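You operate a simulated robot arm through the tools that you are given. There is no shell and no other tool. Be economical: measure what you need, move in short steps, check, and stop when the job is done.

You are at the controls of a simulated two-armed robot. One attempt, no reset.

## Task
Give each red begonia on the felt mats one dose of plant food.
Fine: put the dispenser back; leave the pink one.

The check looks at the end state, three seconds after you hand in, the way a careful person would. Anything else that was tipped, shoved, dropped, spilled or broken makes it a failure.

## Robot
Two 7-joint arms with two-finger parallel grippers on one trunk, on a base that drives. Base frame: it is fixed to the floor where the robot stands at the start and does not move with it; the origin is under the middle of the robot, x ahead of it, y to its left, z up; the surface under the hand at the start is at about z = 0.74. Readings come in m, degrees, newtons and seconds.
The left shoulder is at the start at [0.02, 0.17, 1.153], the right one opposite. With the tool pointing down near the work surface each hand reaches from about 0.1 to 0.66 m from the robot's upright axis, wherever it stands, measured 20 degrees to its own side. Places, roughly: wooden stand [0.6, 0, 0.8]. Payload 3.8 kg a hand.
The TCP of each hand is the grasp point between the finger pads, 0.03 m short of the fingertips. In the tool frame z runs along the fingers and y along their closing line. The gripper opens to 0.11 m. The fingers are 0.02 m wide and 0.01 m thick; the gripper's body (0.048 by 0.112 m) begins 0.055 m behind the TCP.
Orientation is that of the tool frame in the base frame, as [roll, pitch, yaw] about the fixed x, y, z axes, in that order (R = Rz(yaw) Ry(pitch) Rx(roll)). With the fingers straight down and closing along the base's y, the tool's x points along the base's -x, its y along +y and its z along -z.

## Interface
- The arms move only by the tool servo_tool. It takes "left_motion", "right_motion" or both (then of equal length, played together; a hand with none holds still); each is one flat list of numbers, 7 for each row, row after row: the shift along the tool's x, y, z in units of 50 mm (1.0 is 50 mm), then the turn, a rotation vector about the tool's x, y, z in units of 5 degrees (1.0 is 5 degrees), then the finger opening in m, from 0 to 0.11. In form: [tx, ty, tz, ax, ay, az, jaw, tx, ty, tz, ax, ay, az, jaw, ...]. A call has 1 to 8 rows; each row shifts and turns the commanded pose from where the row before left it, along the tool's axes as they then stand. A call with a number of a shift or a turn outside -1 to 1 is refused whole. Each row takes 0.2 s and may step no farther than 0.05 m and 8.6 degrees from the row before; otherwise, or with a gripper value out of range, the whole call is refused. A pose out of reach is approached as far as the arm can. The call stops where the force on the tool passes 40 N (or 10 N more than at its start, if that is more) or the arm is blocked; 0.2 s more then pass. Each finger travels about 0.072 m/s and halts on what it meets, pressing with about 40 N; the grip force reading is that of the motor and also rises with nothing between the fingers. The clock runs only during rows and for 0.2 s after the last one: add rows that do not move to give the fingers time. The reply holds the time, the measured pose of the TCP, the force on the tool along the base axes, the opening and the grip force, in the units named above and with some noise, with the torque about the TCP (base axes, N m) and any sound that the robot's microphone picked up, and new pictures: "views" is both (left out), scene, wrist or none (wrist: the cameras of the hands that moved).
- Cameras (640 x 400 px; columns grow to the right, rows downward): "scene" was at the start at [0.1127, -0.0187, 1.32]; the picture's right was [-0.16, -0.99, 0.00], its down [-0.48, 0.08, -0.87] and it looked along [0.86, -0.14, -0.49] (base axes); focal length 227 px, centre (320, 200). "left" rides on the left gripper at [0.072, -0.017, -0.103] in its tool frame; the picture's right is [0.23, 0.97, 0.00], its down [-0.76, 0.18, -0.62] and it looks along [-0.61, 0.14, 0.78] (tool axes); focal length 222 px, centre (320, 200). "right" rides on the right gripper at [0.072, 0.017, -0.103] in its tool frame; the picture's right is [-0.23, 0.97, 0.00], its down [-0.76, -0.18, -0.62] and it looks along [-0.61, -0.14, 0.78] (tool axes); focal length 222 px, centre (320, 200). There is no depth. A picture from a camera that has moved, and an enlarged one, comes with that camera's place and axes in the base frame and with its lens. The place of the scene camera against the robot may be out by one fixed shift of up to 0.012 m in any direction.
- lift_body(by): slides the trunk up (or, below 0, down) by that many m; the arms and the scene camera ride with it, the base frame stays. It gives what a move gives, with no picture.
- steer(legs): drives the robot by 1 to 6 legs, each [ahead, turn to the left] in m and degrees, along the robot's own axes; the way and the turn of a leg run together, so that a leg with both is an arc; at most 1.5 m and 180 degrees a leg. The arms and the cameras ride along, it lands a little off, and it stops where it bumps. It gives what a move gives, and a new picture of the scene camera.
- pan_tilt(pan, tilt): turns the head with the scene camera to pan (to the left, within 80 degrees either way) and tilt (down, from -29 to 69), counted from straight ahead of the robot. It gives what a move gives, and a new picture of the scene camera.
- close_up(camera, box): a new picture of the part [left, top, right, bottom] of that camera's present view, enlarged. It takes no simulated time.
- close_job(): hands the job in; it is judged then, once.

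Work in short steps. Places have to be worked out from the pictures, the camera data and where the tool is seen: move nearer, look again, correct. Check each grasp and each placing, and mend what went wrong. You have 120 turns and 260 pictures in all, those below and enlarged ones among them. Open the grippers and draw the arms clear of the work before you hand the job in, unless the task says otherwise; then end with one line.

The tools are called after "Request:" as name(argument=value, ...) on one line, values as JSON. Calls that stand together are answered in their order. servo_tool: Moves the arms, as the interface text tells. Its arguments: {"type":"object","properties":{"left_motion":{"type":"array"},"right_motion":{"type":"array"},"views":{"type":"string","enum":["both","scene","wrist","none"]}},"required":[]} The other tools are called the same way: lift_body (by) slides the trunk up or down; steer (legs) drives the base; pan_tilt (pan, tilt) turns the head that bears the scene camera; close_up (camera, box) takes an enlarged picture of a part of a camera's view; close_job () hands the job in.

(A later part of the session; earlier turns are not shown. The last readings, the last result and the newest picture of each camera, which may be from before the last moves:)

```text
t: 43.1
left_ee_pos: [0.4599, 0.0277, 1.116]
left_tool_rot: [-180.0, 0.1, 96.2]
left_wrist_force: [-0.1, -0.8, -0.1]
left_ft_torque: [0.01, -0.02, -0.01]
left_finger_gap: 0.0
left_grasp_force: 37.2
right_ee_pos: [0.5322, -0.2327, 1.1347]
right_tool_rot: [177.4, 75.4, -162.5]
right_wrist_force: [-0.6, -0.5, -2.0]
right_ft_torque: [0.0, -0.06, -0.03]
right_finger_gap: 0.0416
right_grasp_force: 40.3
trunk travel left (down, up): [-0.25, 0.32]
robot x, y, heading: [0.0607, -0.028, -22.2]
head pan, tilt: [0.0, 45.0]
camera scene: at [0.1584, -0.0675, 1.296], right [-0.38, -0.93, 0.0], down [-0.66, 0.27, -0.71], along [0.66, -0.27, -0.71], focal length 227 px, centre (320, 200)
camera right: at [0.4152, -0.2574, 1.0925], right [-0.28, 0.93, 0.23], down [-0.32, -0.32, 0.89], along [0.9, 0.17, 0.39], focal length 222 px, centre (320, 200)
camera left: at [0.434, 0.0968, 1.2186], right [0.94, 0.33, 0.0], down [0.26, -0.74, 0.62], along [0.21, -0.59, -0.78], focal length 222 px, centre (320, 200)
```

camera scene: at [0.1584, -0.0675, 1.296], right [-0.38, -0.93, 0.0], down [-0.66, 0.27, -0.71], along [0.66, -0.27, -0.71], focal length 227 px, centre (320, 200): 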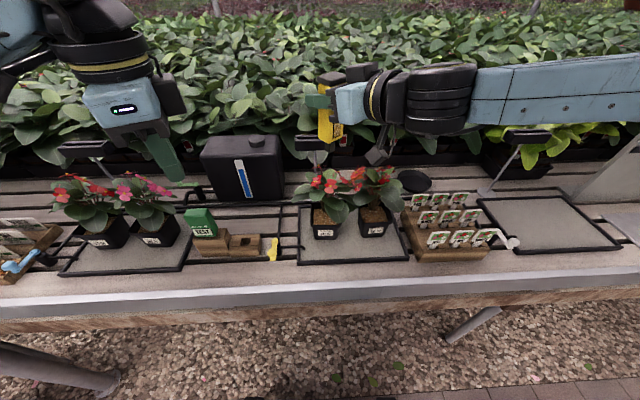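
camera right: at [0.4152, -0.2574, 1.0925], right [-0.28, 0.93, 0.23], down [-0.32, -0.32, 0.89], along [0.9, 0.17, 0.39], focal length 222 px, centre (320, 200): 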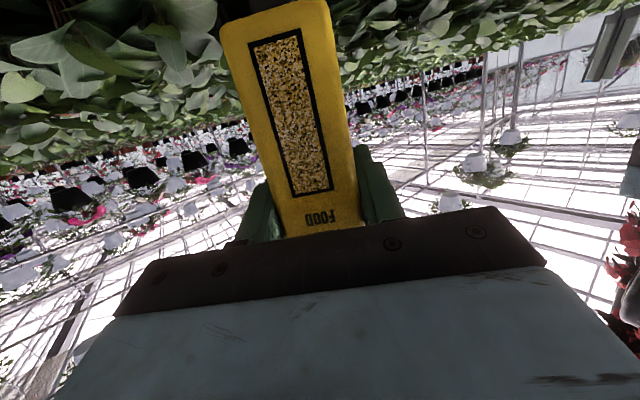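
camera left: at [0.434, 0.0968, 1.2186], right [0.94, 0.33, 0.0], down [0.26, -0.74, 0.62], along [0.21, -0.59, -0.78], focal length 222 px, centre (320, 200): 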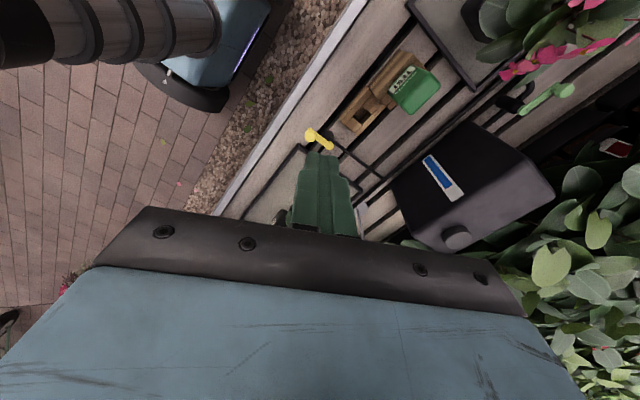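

The scene camera now sees the box's side. I zoom there and pitch the left hand up to see the back.

Request:
close_up(camera="scene", box=[290, 60, 370, 160])

Request:
servo_tool(left_motion=[0, 0, 0, 0, -1, 0, 0, 0, 0, 0, 0, -1, 0, 0, 0, 0, 0, 0, -1, 0, 0, 0, 0, 0, 0, -1, 0, 0, 0, 0, 0, 0, -1, 0, 0, 0, 0, 0, 0, -1, 0, 0, 0, 0, 0, 0, -1, 0, 0, 0, 0, 0, 0, -1, 0, 0], views="wrist")

```text
4.00 times, centred on (330, 110) of scene
camera zoom: at [0.1584, -0.0675, 1.296], right [-0.38, -0.93, 0.0], down [-0.66, 0.27, -0.71], along [0.66, -0.27, -0.71], focal length 908 px, centre (280, 560)
```

zoom: 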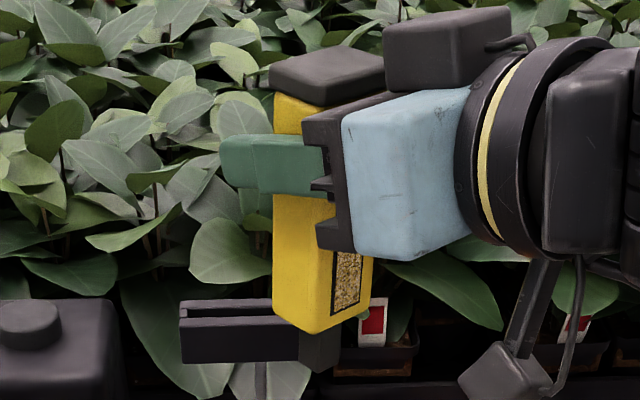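

```text
t: 44.9
left_ee_pos: [0.4584, 0.0277, 1.1154]
left_tool_rot: [-179.7, 39.9, 96.7]
left_wrist_force: [0.0, 0.0, 0.7]
left_ft_torque: [-0.03, -0.03, 0.03]
left_finger_gap: 0.0
left_grasp_force: 37.3
right_ee_pos: [0.5317, -0.2337, 1.1353]
right_tool_rot: [177.2, 75.3, -162.9]
right_wrist_force: [-0.2, -0.7, -1.0]
right_ft_torque: [0.04, -0.02, 0.02]
right_finger_gap: 0.0417
right_grasp_force: 40.1
trunk travel left (down, up): [-0.25, 0.32]
robot x, y, heading: [0.0627, -0.0261, -22.2]
head pan, tilt: [0.0, 45.0]
camera left: at [0.4273, 0.1466, 1.1476], right [0.95, 0.28, -0.15], down [0.2, -0.16, 0.97], along [0.25, -0.95, -0.21], focal length 222 px, centre (320, 200)
```

left: 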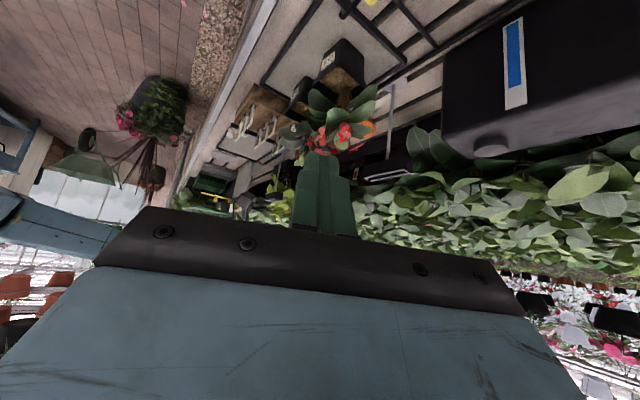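

The cap is a wide flange on the body and the side shows no lever. I pitch the left hand 30° further so the box clears its fingers in view.

Request:
servo_tool(left_motion=[0, 0, -0.5, 0, -1, 0, 0, 0, 0, -0.5, 0, -1, 0, 0, 0, 0, 0, 0, -1, 0, 0, 0, 0, 0, 0, -1, 0, 0, 0, 0, 0, 0, -1, 0, 0, 0, 0, 0, 0, -1, 0, 0], views="wrist")

```text
t: 46.3
left_ee_pos: [0.4209, 0.0722, 1.1725]
left_tool_rot: [-179.7, 70.1, 96.5]
left_wrist_force: [-0.4, -0.1, -0.5]
left_ft_torque: [0.02, -0.02, 0.01]
left_finger_gap: 0.0001
left_grasp_force: 37.7
left hand out of reach, approached as far as the arm can: row 2, 3, 4, 5, 6
right_ee_pos: [0.5321, -0.2337, 1.1346]
right_tool_rot: [177.3, 75.4, -162.8]
right_wrist_force: [-0.6, -0.7, -0.5]
right_ft_torque: [-0.03, -0.01, 0.0]
right_finger_gap: 0.0416
right_grasp_force: 40.2
trunk travel left (down, up): [-0.25, 0.32]
robot x, y, heading: [0.0588, -0.0243, -22.3]
head pan, tilt: [0.0, 45.0]
camera left: at [0.3908, 0.1905, 1.138], right [0.96, 0.18, -0.22], down [0.14, 0.34, 0.93], along [0.24, -0.92, 0.3], focal length 222 px, centre (320, 200)
```

left: 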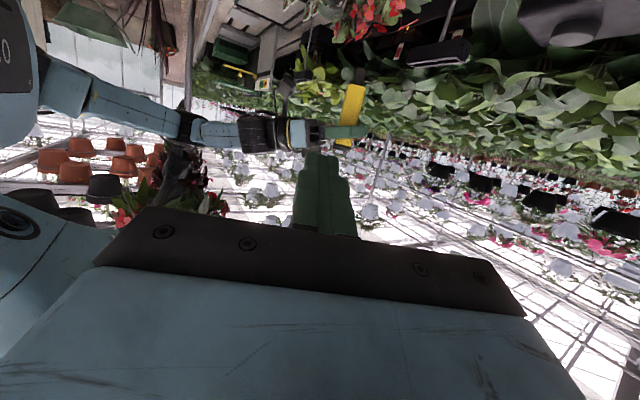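

Request:
close_up(camera="left", box=[320, 55, 390, 160])

```text
3.81 times, centred on (355, 108) of left
camera zoom: at [0.3908, 0.1905, 1.138], right [0.96, 0.18, -0.22], down [0.14, 0.34, 0.93], along [0.24, -0.92, 0.3], focal length 846 px, centre (187, 552)
```

zoom: 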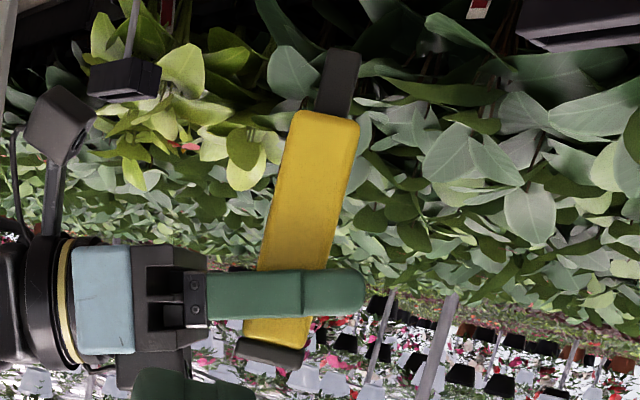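

The back has no trigger either, just the body, cap and nozzle. I raise the right hand and lower the left to look at the nozzle's underside.

Request:
servo_tool(left_motion=[0.9, 0, 0.3, 0, 0, 0, 0, 0.9, 0, 0.3, 0, 0, 0, 0, 0.9, 0, 0.3, 0, 0, 0, 0, 0, 0, 0, 0, 0, 0, 0], right_motion=[-0.9, 0, -0.24, 0, 0, 0, 0.03, -0.9, 0, -0.24, 0, 0, 0, 0.03, -0.9, 0, -0.24, 0, 0, 0, 0.03, -0.5, 0, -0.13, 0, 0, 0, 0.03], views="wrist")

```text
t: 47.3
left_ee_pos: [0.4153, 0.078, 1.1668]
left_tool_rot: [-179.8, 70.1, 96.5]
left_wrist_force: [0.2, 0.0, 0.3]
left_ft_torque: [0.03, -0.02, 0.03]
left_finger_gap: 0.0
left_grasp_force: 38.0
left hand out of reach, approached as far as the arm can: row 1, 2, 3
right_ee_pos: [0.5311, -0.238, 1.3014]
right_tool_rot: [177.4, 75.4, -162.7]
right_wrist_force: [-0.4, 0.9, -1.0]
right_ft_torque: [0.0, -0.04, 0.03]
right_finger_gap: 0.0416
right_grasp_force: 40.1
trunk travel left (down, up): [-0.25, 0.32]
robot x, y, heading: [0.0595, -0.0256, -22.0]
head pan, tilt: [0.0, 45.0]
camera right: at [0.4138, -0.2621, 1.2593], right [-0.28, 0.93, 0.23], down [-0.32, -0.32, 0.89], along [0.91, 0.17, 0.39], focal length 222 px, centre (320, 200)
camera left: at [0.3863, 0.1968, 1.1338], right [0.96, 0.18, -0.22], down [0.14, 0.34, 0.93], along [0.24, -0.92, 0.3], focal length 222 px, centre (320, 200)
```

right: 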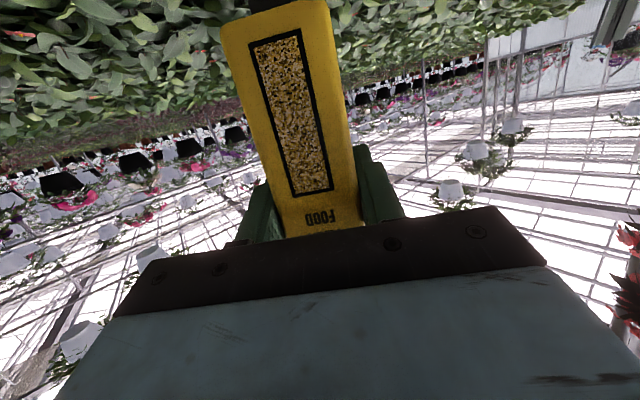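
left: 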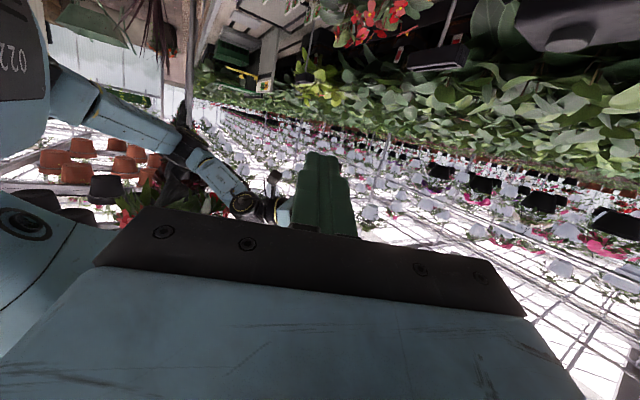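

I pitch the box 40° so its bottom faces the head camera, and tilt the head up to look.

Request:
servo_tool(right_motion=[0, 0, 0, 0, 1, 0, 0.03, 0, 0, 0, 0, 1, 0, 0.03, 0, 0, 0, 0, 1, 0, 0.03, 0, 0, 0, 0, 1, 0, 0.03, 0, 0, 0, 0, 1, 0, 0.03, 0, 0, 0, 0, 1, 0, 0.03, 0, 0, 0, 0, 1, 0, 0.03, 0, 0, 0, 0, 1, 0, 0.03], views="none")

Request:
pan_tilt(pan=0, tilt=10)

```text
t: 49.1
left_ee_pos: [0.4152, 0.0792, 1.167]
left_tool_rot: [-179.6, 70.1, 96.5]
left_wrist_force: [0.1, -0.2, -0.9]
left_ft_torque: [-0.03, 0.03, -0.01]
left_finger_gap: 0.0001
left_grasp_force: 37.4
right_ee_pos: [0.5322, -0.2351, 1.2989]
right_tool_rot: [179.1, 35.3, -160.6]
right_wrist_force: [-0.2, 0.0, -0.6]
right_ft_torque: [0.02, -0.03, -0.01]
right_finger_gap: 0.0416
right_grasp_force: 40.0
trunk travel left (down, up): [-0.25, 0.32]
robot x, y, heading: [0.0604, -0.0265, -22.1]
head pan, tilt: [0.0, 45.0]
```

```text
t: 50.1
left_ee_pos: [0.4147, 0.0788, 1.1669]
left_tool_rot: [-179.9, 70.0, 96.2]
left_wrist_force: [-0.4, 0.1, -0.5]
left_ft_torque: [-0.03, -0.01, 0.04]
left_finger_gap: 0.0
left_grasp_force: 38.1
right_ee_pos: [0.5291, -0.2344, 1.3002]
right_tool_rot: [179.2, 35.6, -160.6]
right_wrist_force: [-0.4, 0.7, -1.6]
right_ft_torque: [0.0, -0.06, -0.02]
right_finger_gap: 0.0415
right_grasp_force: 40.4
trunk travel left (down, up): [-0.25, 0.32]
robot x, y, heading: [0.06, -0.0255, -22.1]
head pan, tilt: [0.0, 10.0]
camera scene: at [0.1581, -0.0673, 1.2994], right [-0.38, -0.93, 0.0], down [-0.63, 0.26, -0.74], along [0.68, -0.28, -0.68], focal length 227 px, centre (320, 200)
```

scene: 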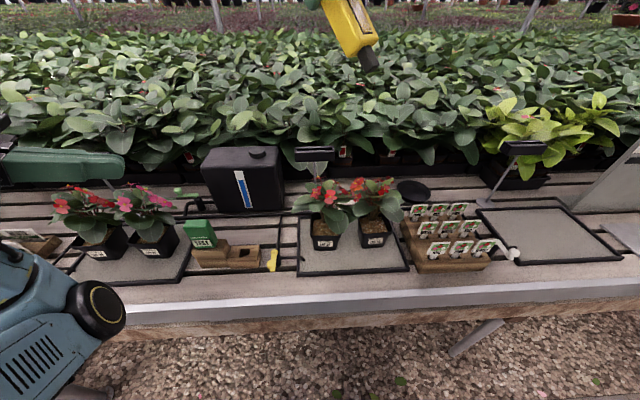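

The head was still settling in that picture, so I zoom from the present view.

Request:
close_up(camera="scene", box=[0, 0, 640, 400])

Request:
close_up(camera="scene", box=[300, 0, 400, 80])

```text
1.00 times, centred on (320, 200) of scene (not enlarged: the box is as wide or as high as the picture)
camera zoom: at [0.1581, -0.0673, 1.2994], right [-0.38, -0.93, 0.0], down [-0.63, 0.26, -0.74], along [0.68, -0.28, -0.68], focal length 227 px, centre (320, 200)
```

zoom: 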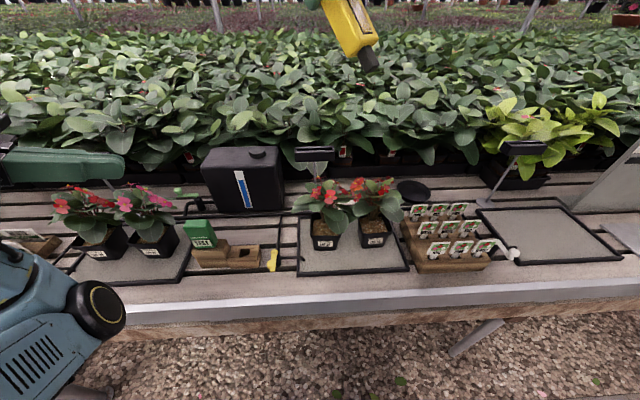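

```text
5.00 times, centred on (350, 40) of scene
camera zoom: at [0.1581, -0.0673, 1.2994], right [-0.38, -0.93, 0.0], down [-0.63, 0.26, -0.74], along [0.68, -0.28, -0.68], focal length 1135 px, centre (170, 1000)
```

zoom: 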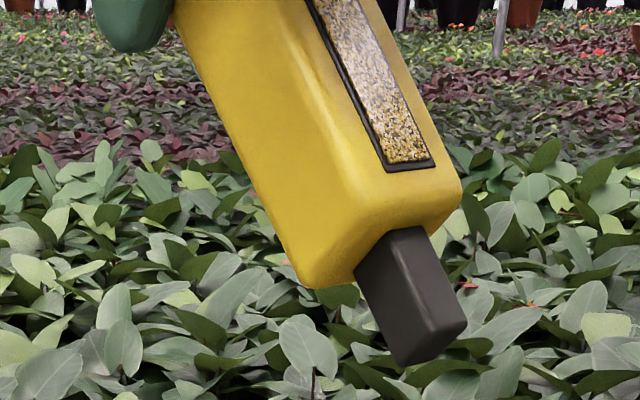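

The nozzle is a plain square stub in the same dark material as the cap. Given the stand's clearance slot and the open soil at each pot front, the likely mechanism is pressing the nozzle onto the soil, like a push foot. I restore the poses, beginning by retreating the left hand.

Request:
servo_tool(left_motion=[0, 0, -0.6, 0, 1, 0, 0, 0, 0, -0.6, 0, 1, 0, 0, 0, 0, -0.6, 0, 1, 0, 0, 0, 0, -0.6, 0, 1, 0, 0, 0, 0, 0, 0, 1, -0.5, 0, 0, 0, 0, 0, 1, -0.5, 0, 0, 0, 0, 0, 1, -0.5, 0, 0, 0, 0, 0, 1, -0.5, 0], right_motion=[0, 0, 0, 0, -1, 0, 0.03, 0, 0, 0, 0, -1, 0, 0.03, 0, 0, 0, 0, -1, 0, 0.03, 0, 0, 0, 0, -1, 0, 0.03, 0, 0, 0, 0, -1, 0, 0.03, 0, 0, 0, 0, -1, 0, 0.03, 0, 0, 0, 0, -1, 0, 0.03, 0, 0, 0, 0, -1, 0, 0.03], views="none")

Request:
servo_tool(left_motion=[0, 0, 0, 0, 1, 0, 0, 0, 0, 0, 0, 1, 0, 0, 0, 0, 0, 0, 1, 0, 0, 0, 0, 0, 0, 1, 0, 0, 0, 0, 0, 0, 1, 0, 0, 0, 0, 0, 0, 1, 0, 0], views="scene")

```text
t: 51.9
left_ee_pos: [0.4053, 0.186, 1.2241]
left_tool_rot: [-172.7, 29.4, 107.5]
left_wrist_force: [-0.2, 0.1, -0.4]
left_ft_torque: [0.03, 0.01, -0.01]
left_finger_gap: 0.0
left_grasp_force: 37.4
right_ee_pos: [0.5309, -0.2346, 1.3012]
right_tool_rot: [177.4, 75.6, -162.7]
right_wrist_force: [-0.1, -0.5, -1.6]
right_ft_torque: [0.01, -0.01, -0.01]
right_finger_gap: 0.0415
right_grasp_force: 40.2
trunk travel left (down, up): [-0.25, 0.32]
robot x, y, heading: [0.0615, -0.0243, -22.3]
head pan, tilt: [0.0, 10.0]
```

```text
t: 53.3
left_ee_pos: [0.3956, 0.1746, 1.2208]
left_tool_rot: [-173.7, -0.4, 103.9]
left_wrist_force: [0.7, 0.2, 0.4]
left_ft_torque: [-0.01, 0.03, 0.0]
left_finger_gap: 0.0
left_grasp_force: 37.5
left hand out of reach, approached as far as the arm can: row 5, 6
right_ee_pos: [0.5295, -0.2356, 1.3017]
right_tool_rot: [177.5, 75.5, -162.5]
right_wrist_force: [0.4, 0.4, -1.9]
right_ft_torque: [0.0, 0.01, 0.02]
right_finger_gap: 0.0415
right_grasp_force: 40.4
trunk travel left (down, up): [-0.25, 0.32]
robot x, y, heading: [0.0633, -0.0242, -22.1]
head pan, tilt: [0.0, 10.0]
camera scene: at [0.1579, -0.0673, 1.2997], right [-0.38, -0.93, 0.0], down [-0.62, 0.25, -0.74], along [0.68, -0.28, -0.67], focal length 227 px, centre (320, 200)
```

scene: 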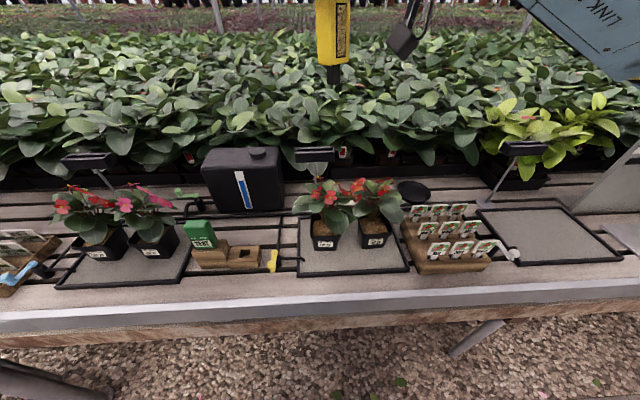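

The left hand is clear. I turn the right hand back to heading -41°, staying high, and restore the head tilt.

Request:
servo_tool(right_motion=[0, 0, 0, 0.966, 0, 0.25, 0.03, 0, 0, 0, 0.966, 0, 0.25, 0.03, 0, 0, 0, 0.966, 0, 0.25, 0.03, 0, 0, 0, 0.966, 0, 0.25, 0.03, 0, 0, 0, 0.966, 0, 0.25, 0.03, 0, 0, 0, 0.966, 0, 0.25, 0.03, 0, 0, 0, 0.966, 0, 0.25, 0.03, 0, 0, 0, 0.966, 0, 0.25, 0.03], views="none")

Request:
servo_tool(right_motion=[0, 0, 0, 0.966, 0, 0.25, 0.03, 0, 0, 0, 0.966, 0, 0.25, 0.03, 0, 0, 0, 0.966, 0, 0.25, 0.03, 0.9, 0, 0.24, 0, 0, 0, 0.03, 0.9, 0, 0.24, 0, 0, 0, 0.03, 0.9, 0, 0.24, 0, 0, 0, 0.03, 0.9, 0, 0.24, 0, 0, 0, 0.03, 0, 0, 0, 0, 0, 0, 0.03], views="none")

Request:
pan_tilt(pan=0, tilt=45)

Request:
close_up(camera="scene", box=[290, 130, 390, 240])

```text
t: 55.1
left_ee_pos: [0.3958, 0.1739, 1.221]
left_tool_rot: [-173.7, -0.3, 103.9]
left_wrist_force: [-0.3, 0.5, 0.3]
left_ft_torque: [-0.02, -0.02, -0.01]
left_finger_gap: 0.0
left_grasp_force: 37.6
right_ee_pos: [0.5303, -0.2336, 1.3016]
right_tool_rot: [178.2, 75.1, 158.0]
right_wrist_force: [-0.3, -0.5, -1.7]
right_ft_torque: [-0.03, -0.01, 0.03]
right_finger_gap: 0.0417
right_grasp_force: 40.1
trunk travel left (down, up): [-0.25, 0.32]
robot x, y, heading: [0.0608, -0.0242, -22.3]
head pan, tilt: [0.0, 10.0]
```

```text
t: 56.9
left_ee_pos: [0.3951, 0.1742, 1.2211]
left_tool_rot: [-173.7, -0.3, 104.0]
left_wrist_force: [-0.3, 0.1, 0.6]
left_ft_torque: [0.0, 0.03, 0.04]
left_finger_gap: 0.0
left_grasp_force: 37.6
right_ee_pos: [0.5329, -0.2322, 1.1142]
right_tool_rot: [178.4, 75.0, 143.5]
right_wrist_force: [-0.6, -0.2, -1.3]
right_ft_torque: [-0.02, -0.01, 0.0]
right_finger_gap: 0.0415
right_grasp_force: 40.7
trunk travel left (down, up): [-0.25, 0.32]
robot x, y, heading: [0.0631, -0.0264, -22.0]
head pan, tilt: [0.0, 10.0]
```

```text
t: 58.0
left_ee_pos: [0.3976, 0.1729, 1.2219]
left_tool_rot: [-173.5, -0.4, 103.8]
left_wrist_force: [-0.1, 0.3, 0.0]
left_ft_torque: [0.03, 0.04, 0.03]
left_finger_gap: 0.0002
left_grasp_force: 37.8
right_ee_pos: [0.5349, -0.2324, 1.1137]
right_tool_rot: [178.6, 75.0, 143.6]
right_wrist_force: [0.5, 0.1, -1.7]
right_ft_torque: [0.0, 0.02, 0.02]
right_finger_gap: 0.0415
right_grasp_force: 40.7
trunk travel left (down, up): [-0.25, 0.32]
robot x, y, heading: [0.059, -0.028, -22.1]
head pan, tilt: [0.0, 45.0]
camera scene: at [0.1586, -0.0673, 1.2966], right [-0.38, -0.93, 0.0], down [-0.65, 0.27, -0.71], along [0.66, -0.27, -0.71], focal length 227 px, centre (320, 200)
```

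scene: 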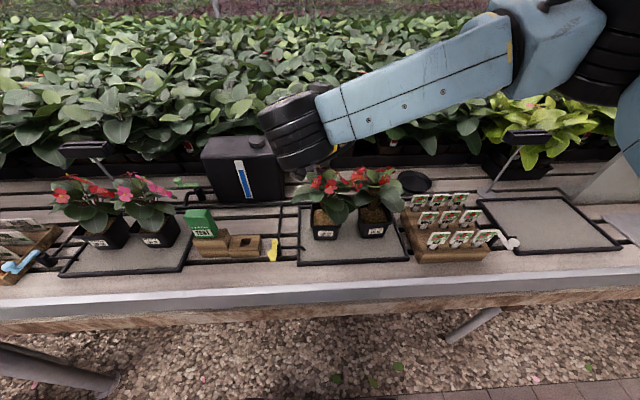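

```text
3.64 times, centred on (340, 185) of scene
camera zoom: at [0.1586, -0.0673, 1.2966], right [-0.38, -0.93, 0.0], down [-0.65, 0.27, -0.71], along [0.66, -0.27, -0.71], focal length 825 px, centre (247, 254)
```

zoom: 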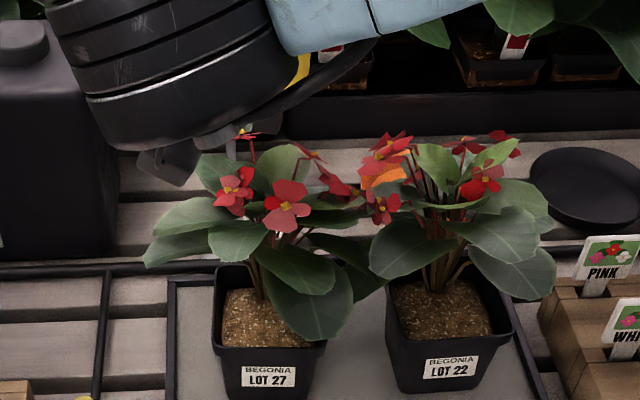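

From above the leaves overhang, so I'll lean the box top 15° toward the robot and come in from the front: hand horizontal, down in front of the pot, then nozzle onto the front soil. First I go to a point in front of pot 27 at z≈1.0.

Request:
servo_tool(right_motion=[0, 0, -0.42, 0, -1, 0, 0.03, 0, 0, -0.42, 0, -1, 0, 0.03, 0, 0, -0.43, 0, -1, 0, 0.03, 0.75, 0, 0, 0, 0, 0, 0.03, 0.75, 0, 0, 0, 0, 0, 0.03, 0.75, 0, 0, 0, 0, 0, 0.03, 0, 0, 0, 0, 0, 0, 0.03], views="both")

Request:
close_up(camera="scene", box=[290, 130, 390, 240])

```text
t: 59.5
left_ee_pos: [0.3986, 0.1724, 1.2205]
left_tool_rot: [-173.6, -0.4, 103.9]
left_wrist_force: [0.2, 0.4, 0.6]
left_ft_torque: [0.0, 0.03, 0.0]
left_finger_gap: 0.0
left_grasp_force: 37.1
right_ee_pos: [0.4819, -0.1953, 1.0139]
right_tool_rot: [103.6, 89.6, 68.5]
right_wrist_force: [-1.3, -0.2, -1.4]
right_ft_torque: [0.01, 0.01, -0.03]
right_finger_gap: 0.0416
right_grasp_force: 40.3
trunk travel left (down, up): [-0.25, 0.32]
robot x, y, heading: [0.0604, -0.0241, -22.1]
head pan, tilt: [0.0, 45.0]
camera scene: at [0.1582, -0.0673, 1.2961], right [-0.38, -0.93, 0.0], down [-0.66, 0.27, -0.71], along [0.66, -0.27, -0.71], focal length 227 px, centre (320, 200)
camera right: at [0.4073, -0.1223, 0.9425], right [0.56, 0.8, 0.23], down [-0.61, 0.21, 0.76], along [0.56, -0.57, 0.6], focal length 222 px, centre (320, 200)
```

scene: 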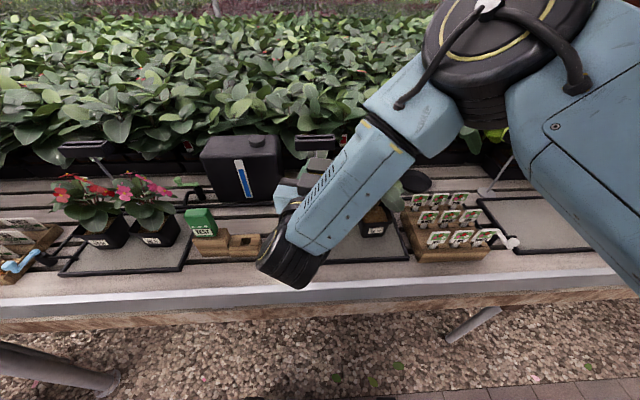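
right: 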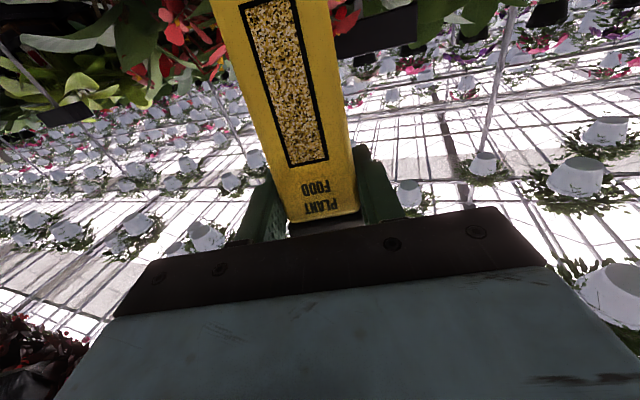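

```text
3.64 times, centred on (340, 185) of scene
camera zoom: at [0.1582, -0.0673, 1.2961], right [-0.38, -0.93, 0.0], down [-0.66, 0.27, -0.71], along [0.66, -0.27, -0.71], focal length 825 px, centre (247, 254)
```

zoom: 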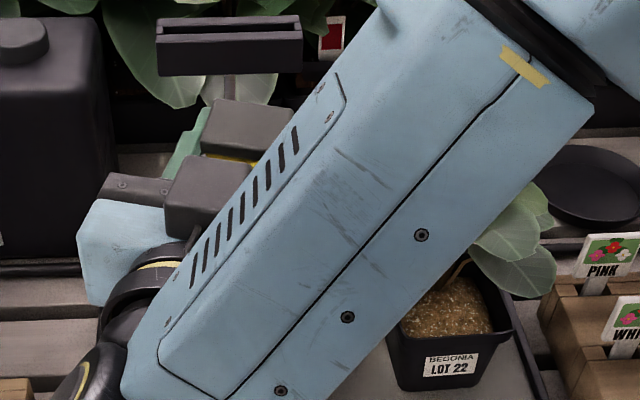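

The box appears shifted further in the grip compared with before. I zoom on it to judge how it's held.

Request:
close_up(camera="right", box=[180, 0, 420, 250])

Request:
close_up(camera="scene", box=[300, 145, 350, 190])

```text
1.60 times, centred on (300, 125) of right
camera zoom: at [0.4073, -0.1223, 0.9425], right [0.56, 0.8, 0.23], down [-0.61, 0.21, 0.76], along [0.56, -0.57, 0.6], focal length 355 px, centre (352, 320)
```

zoom: 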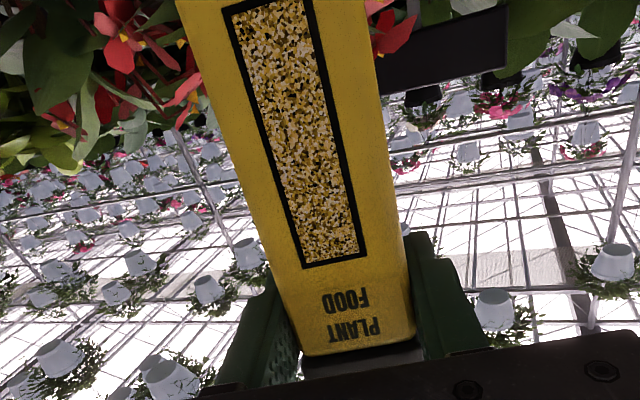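

```text
8.89 times, centred on (325, 168) of scene
camera zoom: at [0.1582, -0.0673, 1.2961], right [-0.38, -0.93, 0.0], down [-0.66, 0.27, -0.71], along [0.66, -0.27, -0.71], focal length 2017 px, centre (276, 489)
```

zoom: 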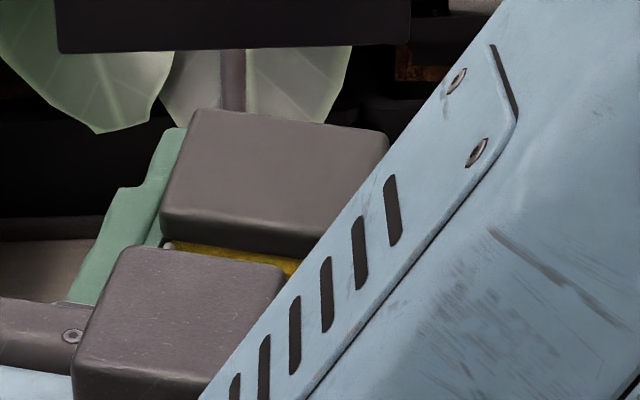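

The box has slid about 1 cm until the cap rests near the fingers, so it is still held firmly. I lower in small steps in front of the pot to nozzle z≈0.84, watching forces.

Request:
servo_tool(right_motion=[0.35, 0, 0, 0, 0, 0, 0.03, 0.35, 0, 0, 0, 0, 0, 0.03, 0.35, 0, 0, 0, 0, 0, 0.03, 0.25, 0, 0, 0, 0, 0, 0.03, 0, 0, 0, 0, 0, 0, 0.03], views="both")

Request:
close_up(camera="left", box=[0, 0, 640, 400])

```text
t: 60.8
left_ee_pos: [0.3976, 0.1731, 1.2214]
left_tool_rot: [-173.6, -0.4, 103.9]
left_wrist_force: [0.8, -0.4, -0.1]
left_ft_torque: [0.0, 0.01, 0.03]
left_finger_gap: 0.0001
left_grasp_force: 37.4
right_ee_pos: [0.4817, -0.1945, 0.9477]
right_tool_rot: [106.3, 89.6, 71.3]
right_wrist_force: [0.3, 0.7, 0.5]
right_ft_torque: [0.04, 0.03, -0.03]
right_finger_gap: 0.0415
right_grasp_force: 40.2
trunk travel left (down, up): [-0.25, 0.32]
robot x, y, heading: [0.0607, -0.024, -22.3]
head pan, tilt: [0.0, 45.0]
camera scene: at [0.1583, -0.0672, 1.2961], right [-0.38, -0.93, 0.0], down [-0.66, 0.27, -0.71], along [0.66, -0.27, -0.71], focal length 227 px, centre (320, 200)
camera right: at [0.4075, -0.1224, 0.8765], right [0.56, 0.8, 0.23], down [-0.61, 0.21, 0.76], along [0.56, -0.57, 0.6], focal length 222 px, centre (320, 200)
```

scene: 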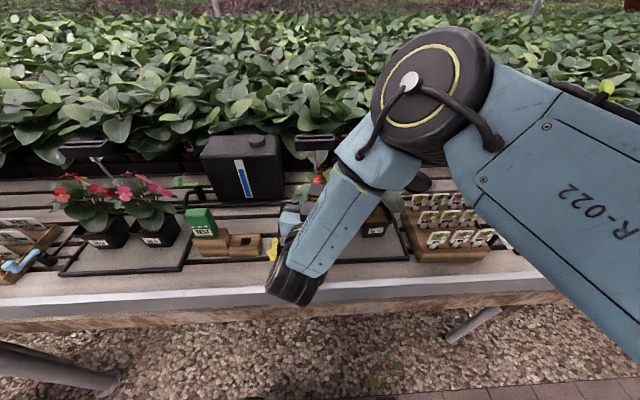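
right: 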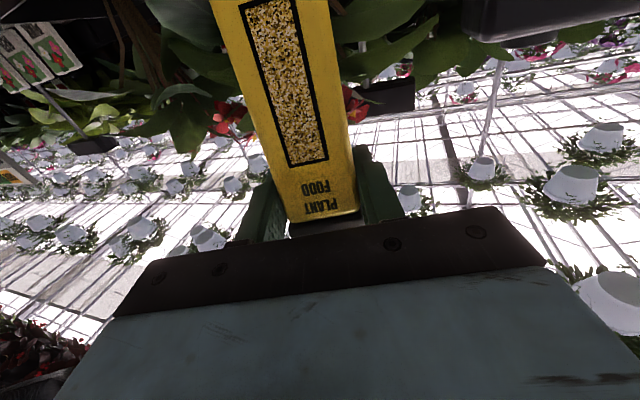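

```text
1.00 times, centred on (320, 200) of left (not enlarged: the box is as wide or as high as the picture)
camera zoom: at [0.3758, 0.241, 1.3248], right [0.88, 0.45, -0.11], down [0.42, -0.68, 0.59], along [0.2, -0.57, -0.8], focal length 222 px, centre (320, 200)
```

zoom: 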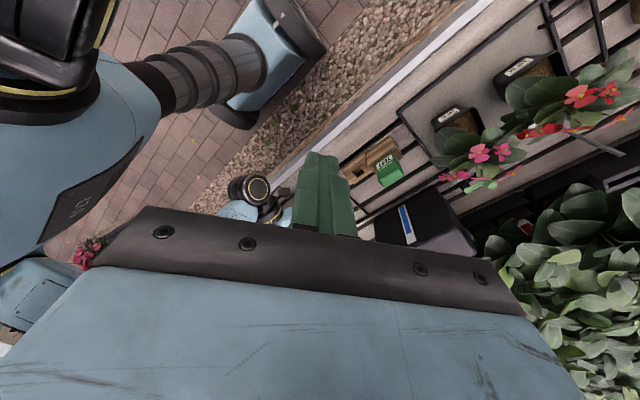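

The vertical force changed slightly, so the nozzle may be touching the rim. I zoom and take a steady reading.

Request:
servo_tool(right_motion=[0, 0, 0, 0, 0, 0, 0.03], views="none")

Request:
close_up(camera="scene", box=[265, 130, 385, 270])

Request:
close_up(camera="right", box=[80, 0, 440, 200])

```text
t: 61.1
left_ee_pos: [0.3983, 0.1725, 1.2203]
left_tool_rot: [-173.6, -0.4, 103.9]
left_wrist_force: [-0.2, 0.6, 0.4]
left_ft_torque: [-0.03, 0.0, -0.02]
left_finger_gap: 0.0
left_grasp_force: 38.0
right_ee_pos: [0.482, -0.1961, 0.9474]
right_tool_rot: [110.1, 89.6, 75.1]
right_wrist_force: [0.2, 0.2, -0.6]
right_ft_torque: [0.07, -0.02, 0.0]
right_finger_gap: 0.0414
right_grasp_force: 40.2
trunk travel left (down, up): [-0.25, 0.32]
robot x, y, heading: [0.0597, -0.0236, -22.3]
head pan, tilt: [0.0, 45.0]
```

```text
2.86 times, centred on (325, 200) of scene
camera zoom: at [0.1584, -0.0672, 1.2961], right [-0.38, -0.93, 0.0], down [-0.66, 0.27, -0.71], along [0.66, -0.27, -0.71], focal length 648 px, centre (306, 200)
```

zoom: 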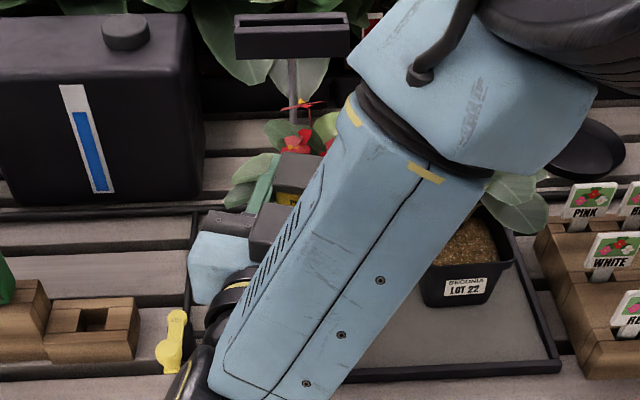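

```text
1.78 times, centred on (260, 100) of right
camera zoom: at [0.4075, -0.1225, 0.8765], right [0.56, 0.8, 0.23], down [-0.61, 0.21, 0.76], along [0.56, -0.57, 0.6], focal length 395 px, centre (427, 378)
```

zoom: 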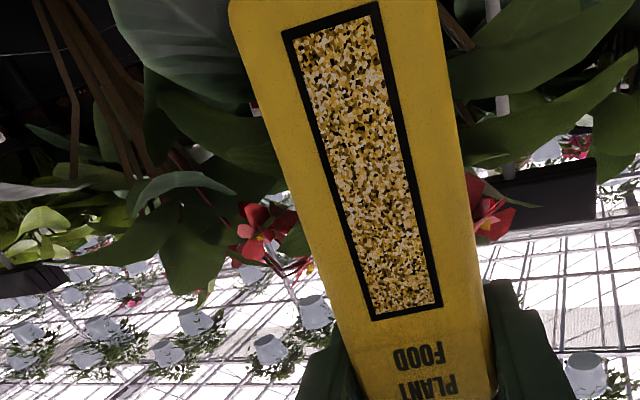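

No load yet. I move 22 mm forward so the nozzle is over the front soil, then lower slowly in 3 mm steps.

Request:
servo_tool(right_motion=[0, 0, 0.22, 0, 0, 0, 0.03, 0, 0, 0.22, 0, 0, 0, 0.03, 0, 0, 0, 0, 0, 0, 0.03], views="wrist")

Request:
servo_tool(right_motion=[0.12, 0, 0, 0, 0, 0, 0.03, 0.08, 0, 0, 0, 0, 0, 0.03], views="none")

Request:
servo_tool(right_motion=[0.08, 0, 0, 0, 0, 0, 0.03, 0.08, 0, 0, 0, 0, 0, 0.03], views="none")

```text
t: 62.0
left_ee_pos: [0.3985, 0.1732, 1.2202]
left_tool_rot: [-173.6, -0.4, 103.9]
left_wrist_force: [0.0, -0.4, -0.2]
left_ft_torque: [0.02, 0.0, 0.0]
left_finger_gap: 0.0
left_grasp_force: 37.9
right_ee_pos: [0.5016, -0.2107, 0.9476]
right_tool_rot: [107.4, 89.7, 72.3]
right_wrist_force: [0.5, -0.4, -2.0]
right_ft_torque: [-0.01, 0.02, 0.0]
right_finger_gap: 0.0414
right_grasp_force: 39.1
trunk travel left (down, up): [-0.25, 0.32]
robot x, y, heading: [0.0623, -0.0257, -22.0]
head pan, tilt: [0.0, 45.0]
camera right: at [0.4271, -0.1367, 0.8774], right [0.56, 0.8, 0.23], down [-0.61, 0.21, 0.76], along [0.56, -0.57, 0.6], focal length 222 px, centre (320, 200)
```

right: 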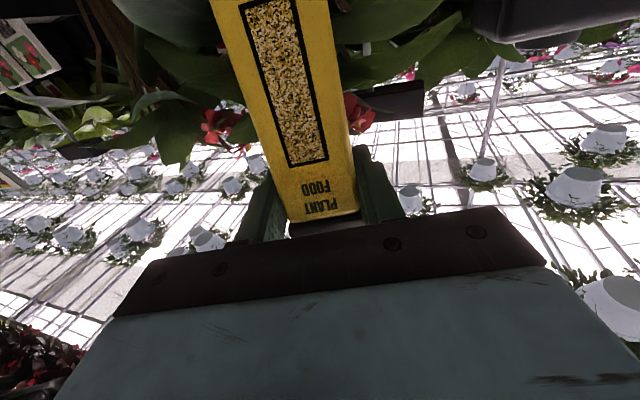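

```text
t: 62.5
left_ee_pos: [0.3979, 0.1726, 1.2206]
left_tool_rot: [-173.6, -0.4, 103.9]
left_wrist_force: [0.0, 0.5, 0.3]
left_ft_torque: [-0.02, 0.02, -0.01]
left_finger_gap: 0.0
left_grasp_force: 38.1
right_ee_pos: [0.5009, -0.2086, 0.9374]
right_tool_rot: [112.2, 89.6, 77.1]
right_wrist_force: [-0.2, 0.1, -2.4]
right_ft_torque: [0.02, -0.04, -0.01]
right_finger_gap: 0.0419
right_grasp_force: 39.5
trunk travel left (down, up): [-0.25, 0.32]
robot x, y, heading: [0.0606, -0.0262, -22.1]
head pan, tilt: [0.0, 45.0]
```

```text
t: 63.1
left_ee_pos: [0.3987, 0.1737, 1.2211]
left_tool_rot: [-173.5, -0.4, 104.0]
left_wrist_force: [0.1, -0.1, 0.4]
left_ft_torque: [-0.02, -0.01, 0.0]
left_finger_gap: 0.0
left_grasp_force: 38.2
right_ee_pos: [0.4997, -0.2081, 0.9296]
right_tool_rot: [103.4, 89.7, 68.4]
right_wrist_force: [0.1, -0.4, 0.1]
right_ft_torque: [0.03, 0.0, 0.02]
right_finger_gap: 0.0418
right_grasp_force: 40.2
trunk travel left (down, up): [-0.25, 0.32]
robot x, y, heading: [0.0646, -0.0244, -22.0]
head pan, tilt: [0.0, 45.0]
```

Still nearly no load at z=0.930. I continue down in 3 mm steps.

Request:
servo_tool(right_motion=[0.06, 0, 0, 0, 0, 0, 0.03, 0, 0, 0, 0, 0, 0, 0.03], views="none")

Request:
servo_tool(right_motion=[0.06, 0, 0, 0, 0, 0, 0.03, 0, 0, 0, 0, 0, 0, 0.03], views="none")

Request:
servo_tool(right_motion=[0.06, 0, 0, 0, 0, 0, 0.03, 0, 0, 0, 0, 0, 0, 0.03], views="wrist")

```text
t: 63.8
left_ee_pos: [0.3979, 0.1745, 1.2213]
left_tool_rot: [-173.7, -0.3, 103.9]
left_wrist_force: [-0.3, -0.1, 0.1]
left_ft_torque: [0.02, -0.01, 0.01]
left_finger_gap: 0.0
left_grasp_force: 37.3
right_ee_pos: [0.4976, -0.2092, 0.9294]
right_tool_rot: [57.8, 89.5, 22.6]
right_wrist_force: [0.2, 0.2, 17.1]
right_ft_torque: [0.04, -0.33, 0.01]
right_finger_gap: 0.0417
right_grasp_force: 40.1
trunk travel left (down, up): [-0.25, 0.32]
robot x, y, heading: [0.062, -0.0264, -22.0]
head pan, tilt: [0.0, 45.0]
```

```text
t: 64.3
left_ee_pos: [0.3976, 0.1731, 1.2209]
left_tool_rot: [-173.8, -0.4, 104.0]
left_wrist_force: [-0.7, 1.4, -0.1]
left_ft_torque: [0.01, 0.02, -0.03]
left_finger_gap: 0.0
left_grasp_force: 37.8
right_ee_pos: [0.4982, -0.2078, 0.9228]
right_tool_rot: [141.9, 89.6, 107.0]
right_wrist_force: [1.8, 1.3, 8.2]
right_ft_torque: [0.05, -0.36, 0.03]
right_finger_gap: 0.0417
right_grasp_force: 39.2
trunk travel left (down, up): [-0.25, 0.32]
robot x, y, heading: [0.0618, -0.022, -22.2]
head pan, tilt: [0.0, 45.0]
```

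```text
t: 65.0
left_ee_pos: [0.3974, 0.1737, 1.2203]
left_tool_rot: [-173.8, -0.2, 103.8]
left_wrist_force: [-0.2, 0.2, 0.7]
left_ft_torque: [-0.01, 0.03, -0.04]
left_finger_gap: 0.0
left_grasp_force: 37.6
right_ee_pos: [0.4979, -0.2098, 0.9223]
right_tool_rot: [84.4, 89.6, 49.4]
right_wrist_force: [-5.7, 3.2, 17.3]
right_ft_torque: [0.36, 0.26, 0.03]
right_finger_gap: 0.0417
right_grasp_force: 39.9
trunk travel left (down, up): [-0.25, 0.32]
robot x, y, heading: [0.0587, -0.0249, -22.1]
head pan, tilt: [0.0, 45.0]
camera right: at [0.4244, -0.1354, 0.8506], right [0.56, 0.8, 0.23], down [-0.62, 0.21, 0.76], along [0.56, -0.57, 0.61], focal length 222 px, centre (320, 200)
```

right: 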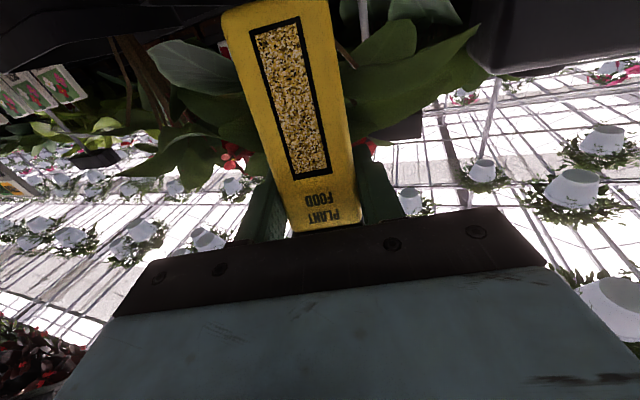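

There is contact at up to 17 N with lateral load and no click, so I stop and back out. I lift straight up and inspect the pot and soil.

Request:
servo_tool(right_motion=[-0.3, 0, 0, 0, 0, 0, 0.03, -0.6, 0, -0.3, 0, 0, 0, 0.03, -0.9, 0, 0, 0, 0, 0, 0.03, -0.9, 0, 0, 0, 0, 0, 0.03, -0.9, 0, 0, 0, 0, 0, 0.03, -0.9, 0, 0, 0, 0, 0, 0.03], views="none")

Request:
close_up(camera="scene", box=[280, 140, 400, 250])

Request:
close_up(camera="right", box=[180, 0, 420, 250])

```text
t: 66.5
left_ee_pos: [0.3939, 0.1774, 1.2207]
left_tool_rot: [-173.7, -0.1, 103.8]
left_wrist_force: [-0.4, 0.6, -0.6]
left_ft_torque: [-0.04, 0.01, -0.02]
left_finger_gap: 0.0001
left_grasp_force: 37.5
right_ee_pos: [0.4798, -0.1854, 1.0979]
right_tool_rot: [-148.5, 84.4, 177.9]
right_wrist_force: [-0.1, -0.6, -1.3]
right_ft_torque: [-0.02, 0.05, -0.05]
right_finger_gap: 0.0413
right_grasp_force: 40.3
trunk travel left (down, up): [-0.25, 0.32]
robot x, y, heading: [0.0583, -0.0206, -21.8]
head pan, tilt: [0.0, 45.0]
stopped in row 6 (right hand): the arm was blocked; the commanded pose is now the measured one
```

```text
3.64 times, centred on (340, 195) of scene
camera zoom: at [0.1557, -0.0607, 1.2961], right [-0.37, -0.93, 0.0], down [-0.65, 0.26, -0.71], along [0.66, -0.27, -0.71], focal length 825 px, centre (247, 218)
```

zoom: 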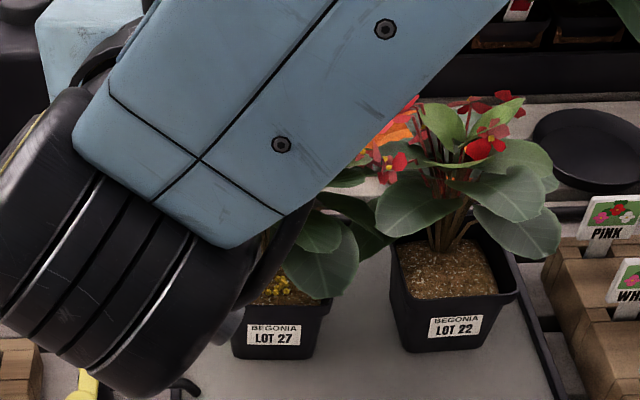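

```text
1.60 times, centred on (300, 125) of right
camera zoom: at [0.3959, -0.1146, 1.036], right [0.56, 0.81, 0.18], down [-0.54, 0.19, 0.82], along [0.63, -0.55, 0.55], focal length 355 px, centre (352, 320)
```

zoom: 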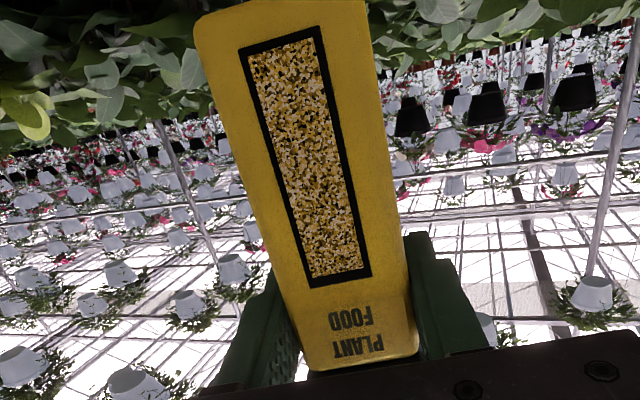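

Yellow granules are now on LOT 27's soil, so pressing the nozzle on the soil gives the dose. The arm was blocked during the rise, so I check the overall view.

Request:
close_up(camera="scene", box=[0, 0, 640, 400])

Request:
close_up(camera="scene", box=[305, 195, 355, 240])

Request:
close_up(camera="left", box=[0, 0, 640, 400])

```text
1.00 times, centred on (320, 200) of scene (not enlarged: the box is as wide or as high as the picture)
camera zoom: at [0.1557, -0.0607, 1.2961], right [-0.37, -0.93, 0.0], down [-0.65, 0.26, -0.71], along [0.66, -0.27, -0.71], focal length 227 px, centre (320, 200)
```

zoom: 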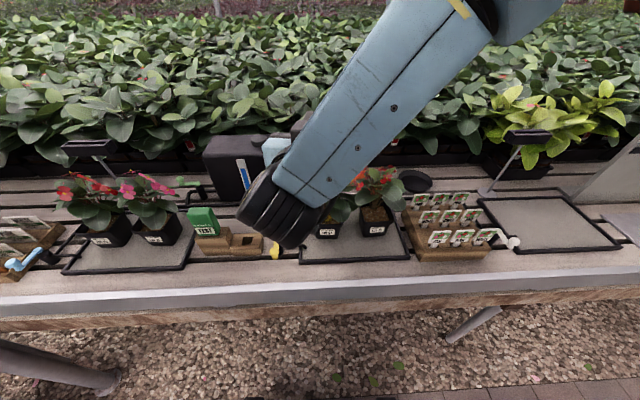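

```text
8.89 times, centred on (330, 218) of scene
camera zoom: at [0.1557, -0.0607, 1.2961], right [-0.37, -0.93, 0.0], down [-0.65, 0.26, -0.71], along [0.66, -0.27, -0.71], focal length 2017 px, centre (231, 44)
```

zoom: 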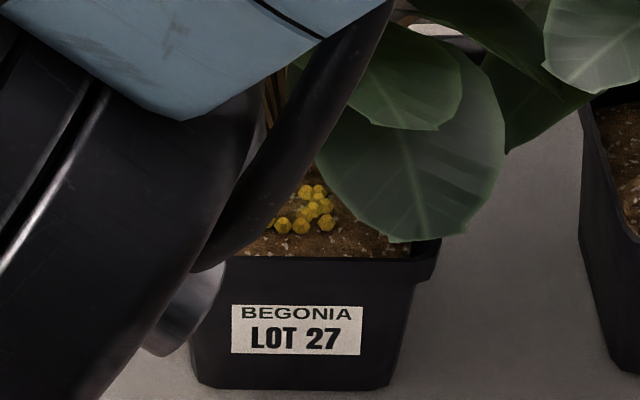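

```text
1.00 times, centred on (320, 200) of left (not enlarged: the box is as wide or as high as the picture)
camera zoom: at [0.3723, 0.2462, 1.3242], right [0.88, 0.45, -0.11], down [0.42, -0.68, 0.6], along [0.2, -0.57, -0.79], focal length 222 px, centre (320, 200)
```

zoom: 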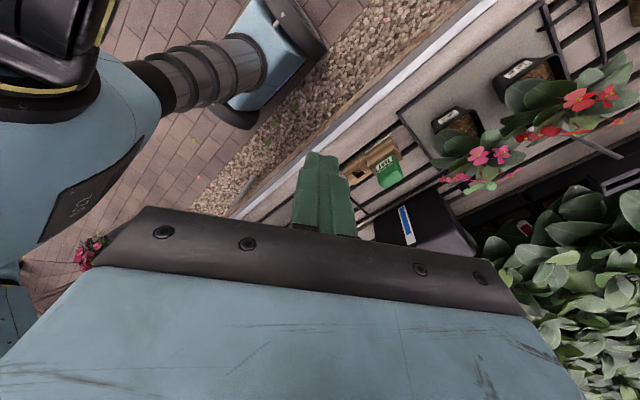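

One clear dose lies on LOT 27 and the pots are undisturbed. Next is LOT 22: its front rim centre is at about (0.459, -0.350), so I move the hand right to a point in front of it, staying high.

Request:
servo_tool(right_motion=[0.016, -0.72, 0.245, 0, 0, 0, 0.03, 0.016, -0.72, 0.245, 0, 0, 0, 0.03, 0.016, -0.72, 0.245, 0, 0, 0, 0.03, 0.016, -0.72, 0.245, 0, 0, 0, 0.03, 0, 0, 0, 0, 0, 0, 0.03], views="both")

Request:
close_up(camera="scene", box=[290, 130, 430, 250])

```text
t: 67.3
left_ee_pos: [0.3844, 0.1809, 1.2231]
left_tool_rot: [-174.0, 0.1, 104.0]
left_wrist_force: [0.1, 0.9, -0.1]
left_ft_torque: [-0.01, 0.01, -0.01]
left_finger_gap: 0.0
left_grasp_force: 38.4
right_ee_pos: [0.4365, -0.2223, 1.0603]
right_tool_rot: [-119.0, 77.5, -144.7]
right_wrist_force: [-0.6, 0.3, -0.9]
right_ft_torque: [0.01, -0.01, 0.0]
right_finger_gap: 0.0417
right_grasp_force: 40.2
trunk travel left (down, up): [-0.25, 0.32]
robot x, y, heading: [0.0562, -0.0246, -22.1]
head pan, tilt: [0.0, 45.0]
stopped in row 3 (right hand): the arm was blocked; the commanded pose is now the measured one
camera scene: at [0.1453, -0.0572, 1.2983], right [-0.38, -0.93, 0.0], down [-0.65, 0.26, -0.71], along [0.66, -0.27, -0.7], focal length 227 px, centre (320, 200)
camera right: at [0.3387, -0.1708, 0.9993], right [0.45, 0.89, 0.04], down [-0.5, 0.21, 0.84], along [0.74, -0.4, 0.54], focal length 222 px, centre (320, 200)
```

scene: 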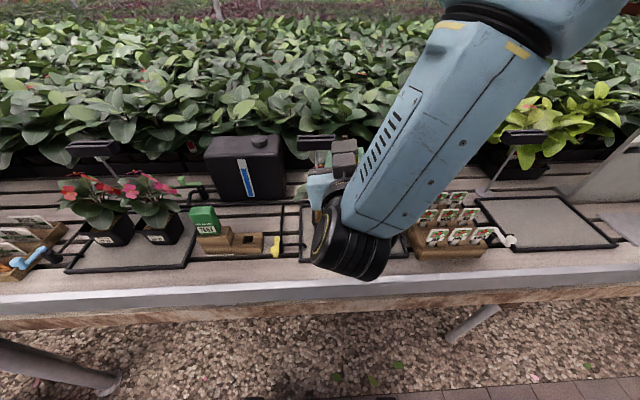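
right: 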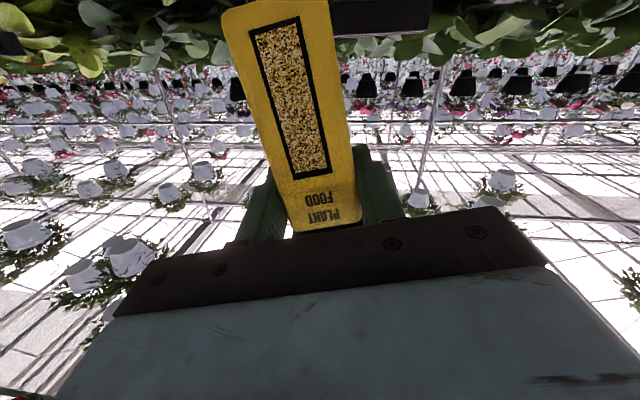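

```text
3.33 times, centred on (360, 190) of scene
camera zoom: at [0.1453, -0.0572, 1.2983], right [-0.38, -0.93, 0.0], down [-0.65, 0.26, -0.71], along [0.66, -0.27, -0.7], focal length 756 px, centre (187, 233)
```

zoom: 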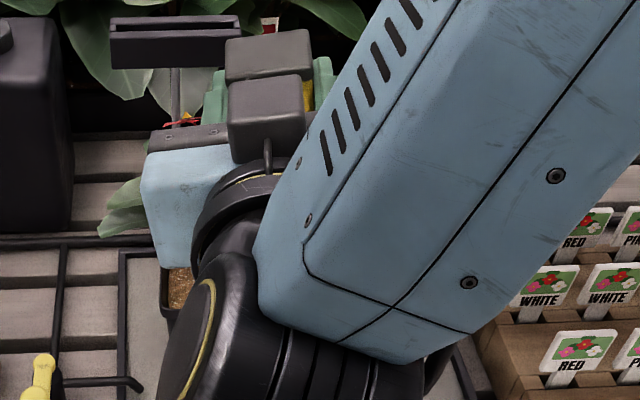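

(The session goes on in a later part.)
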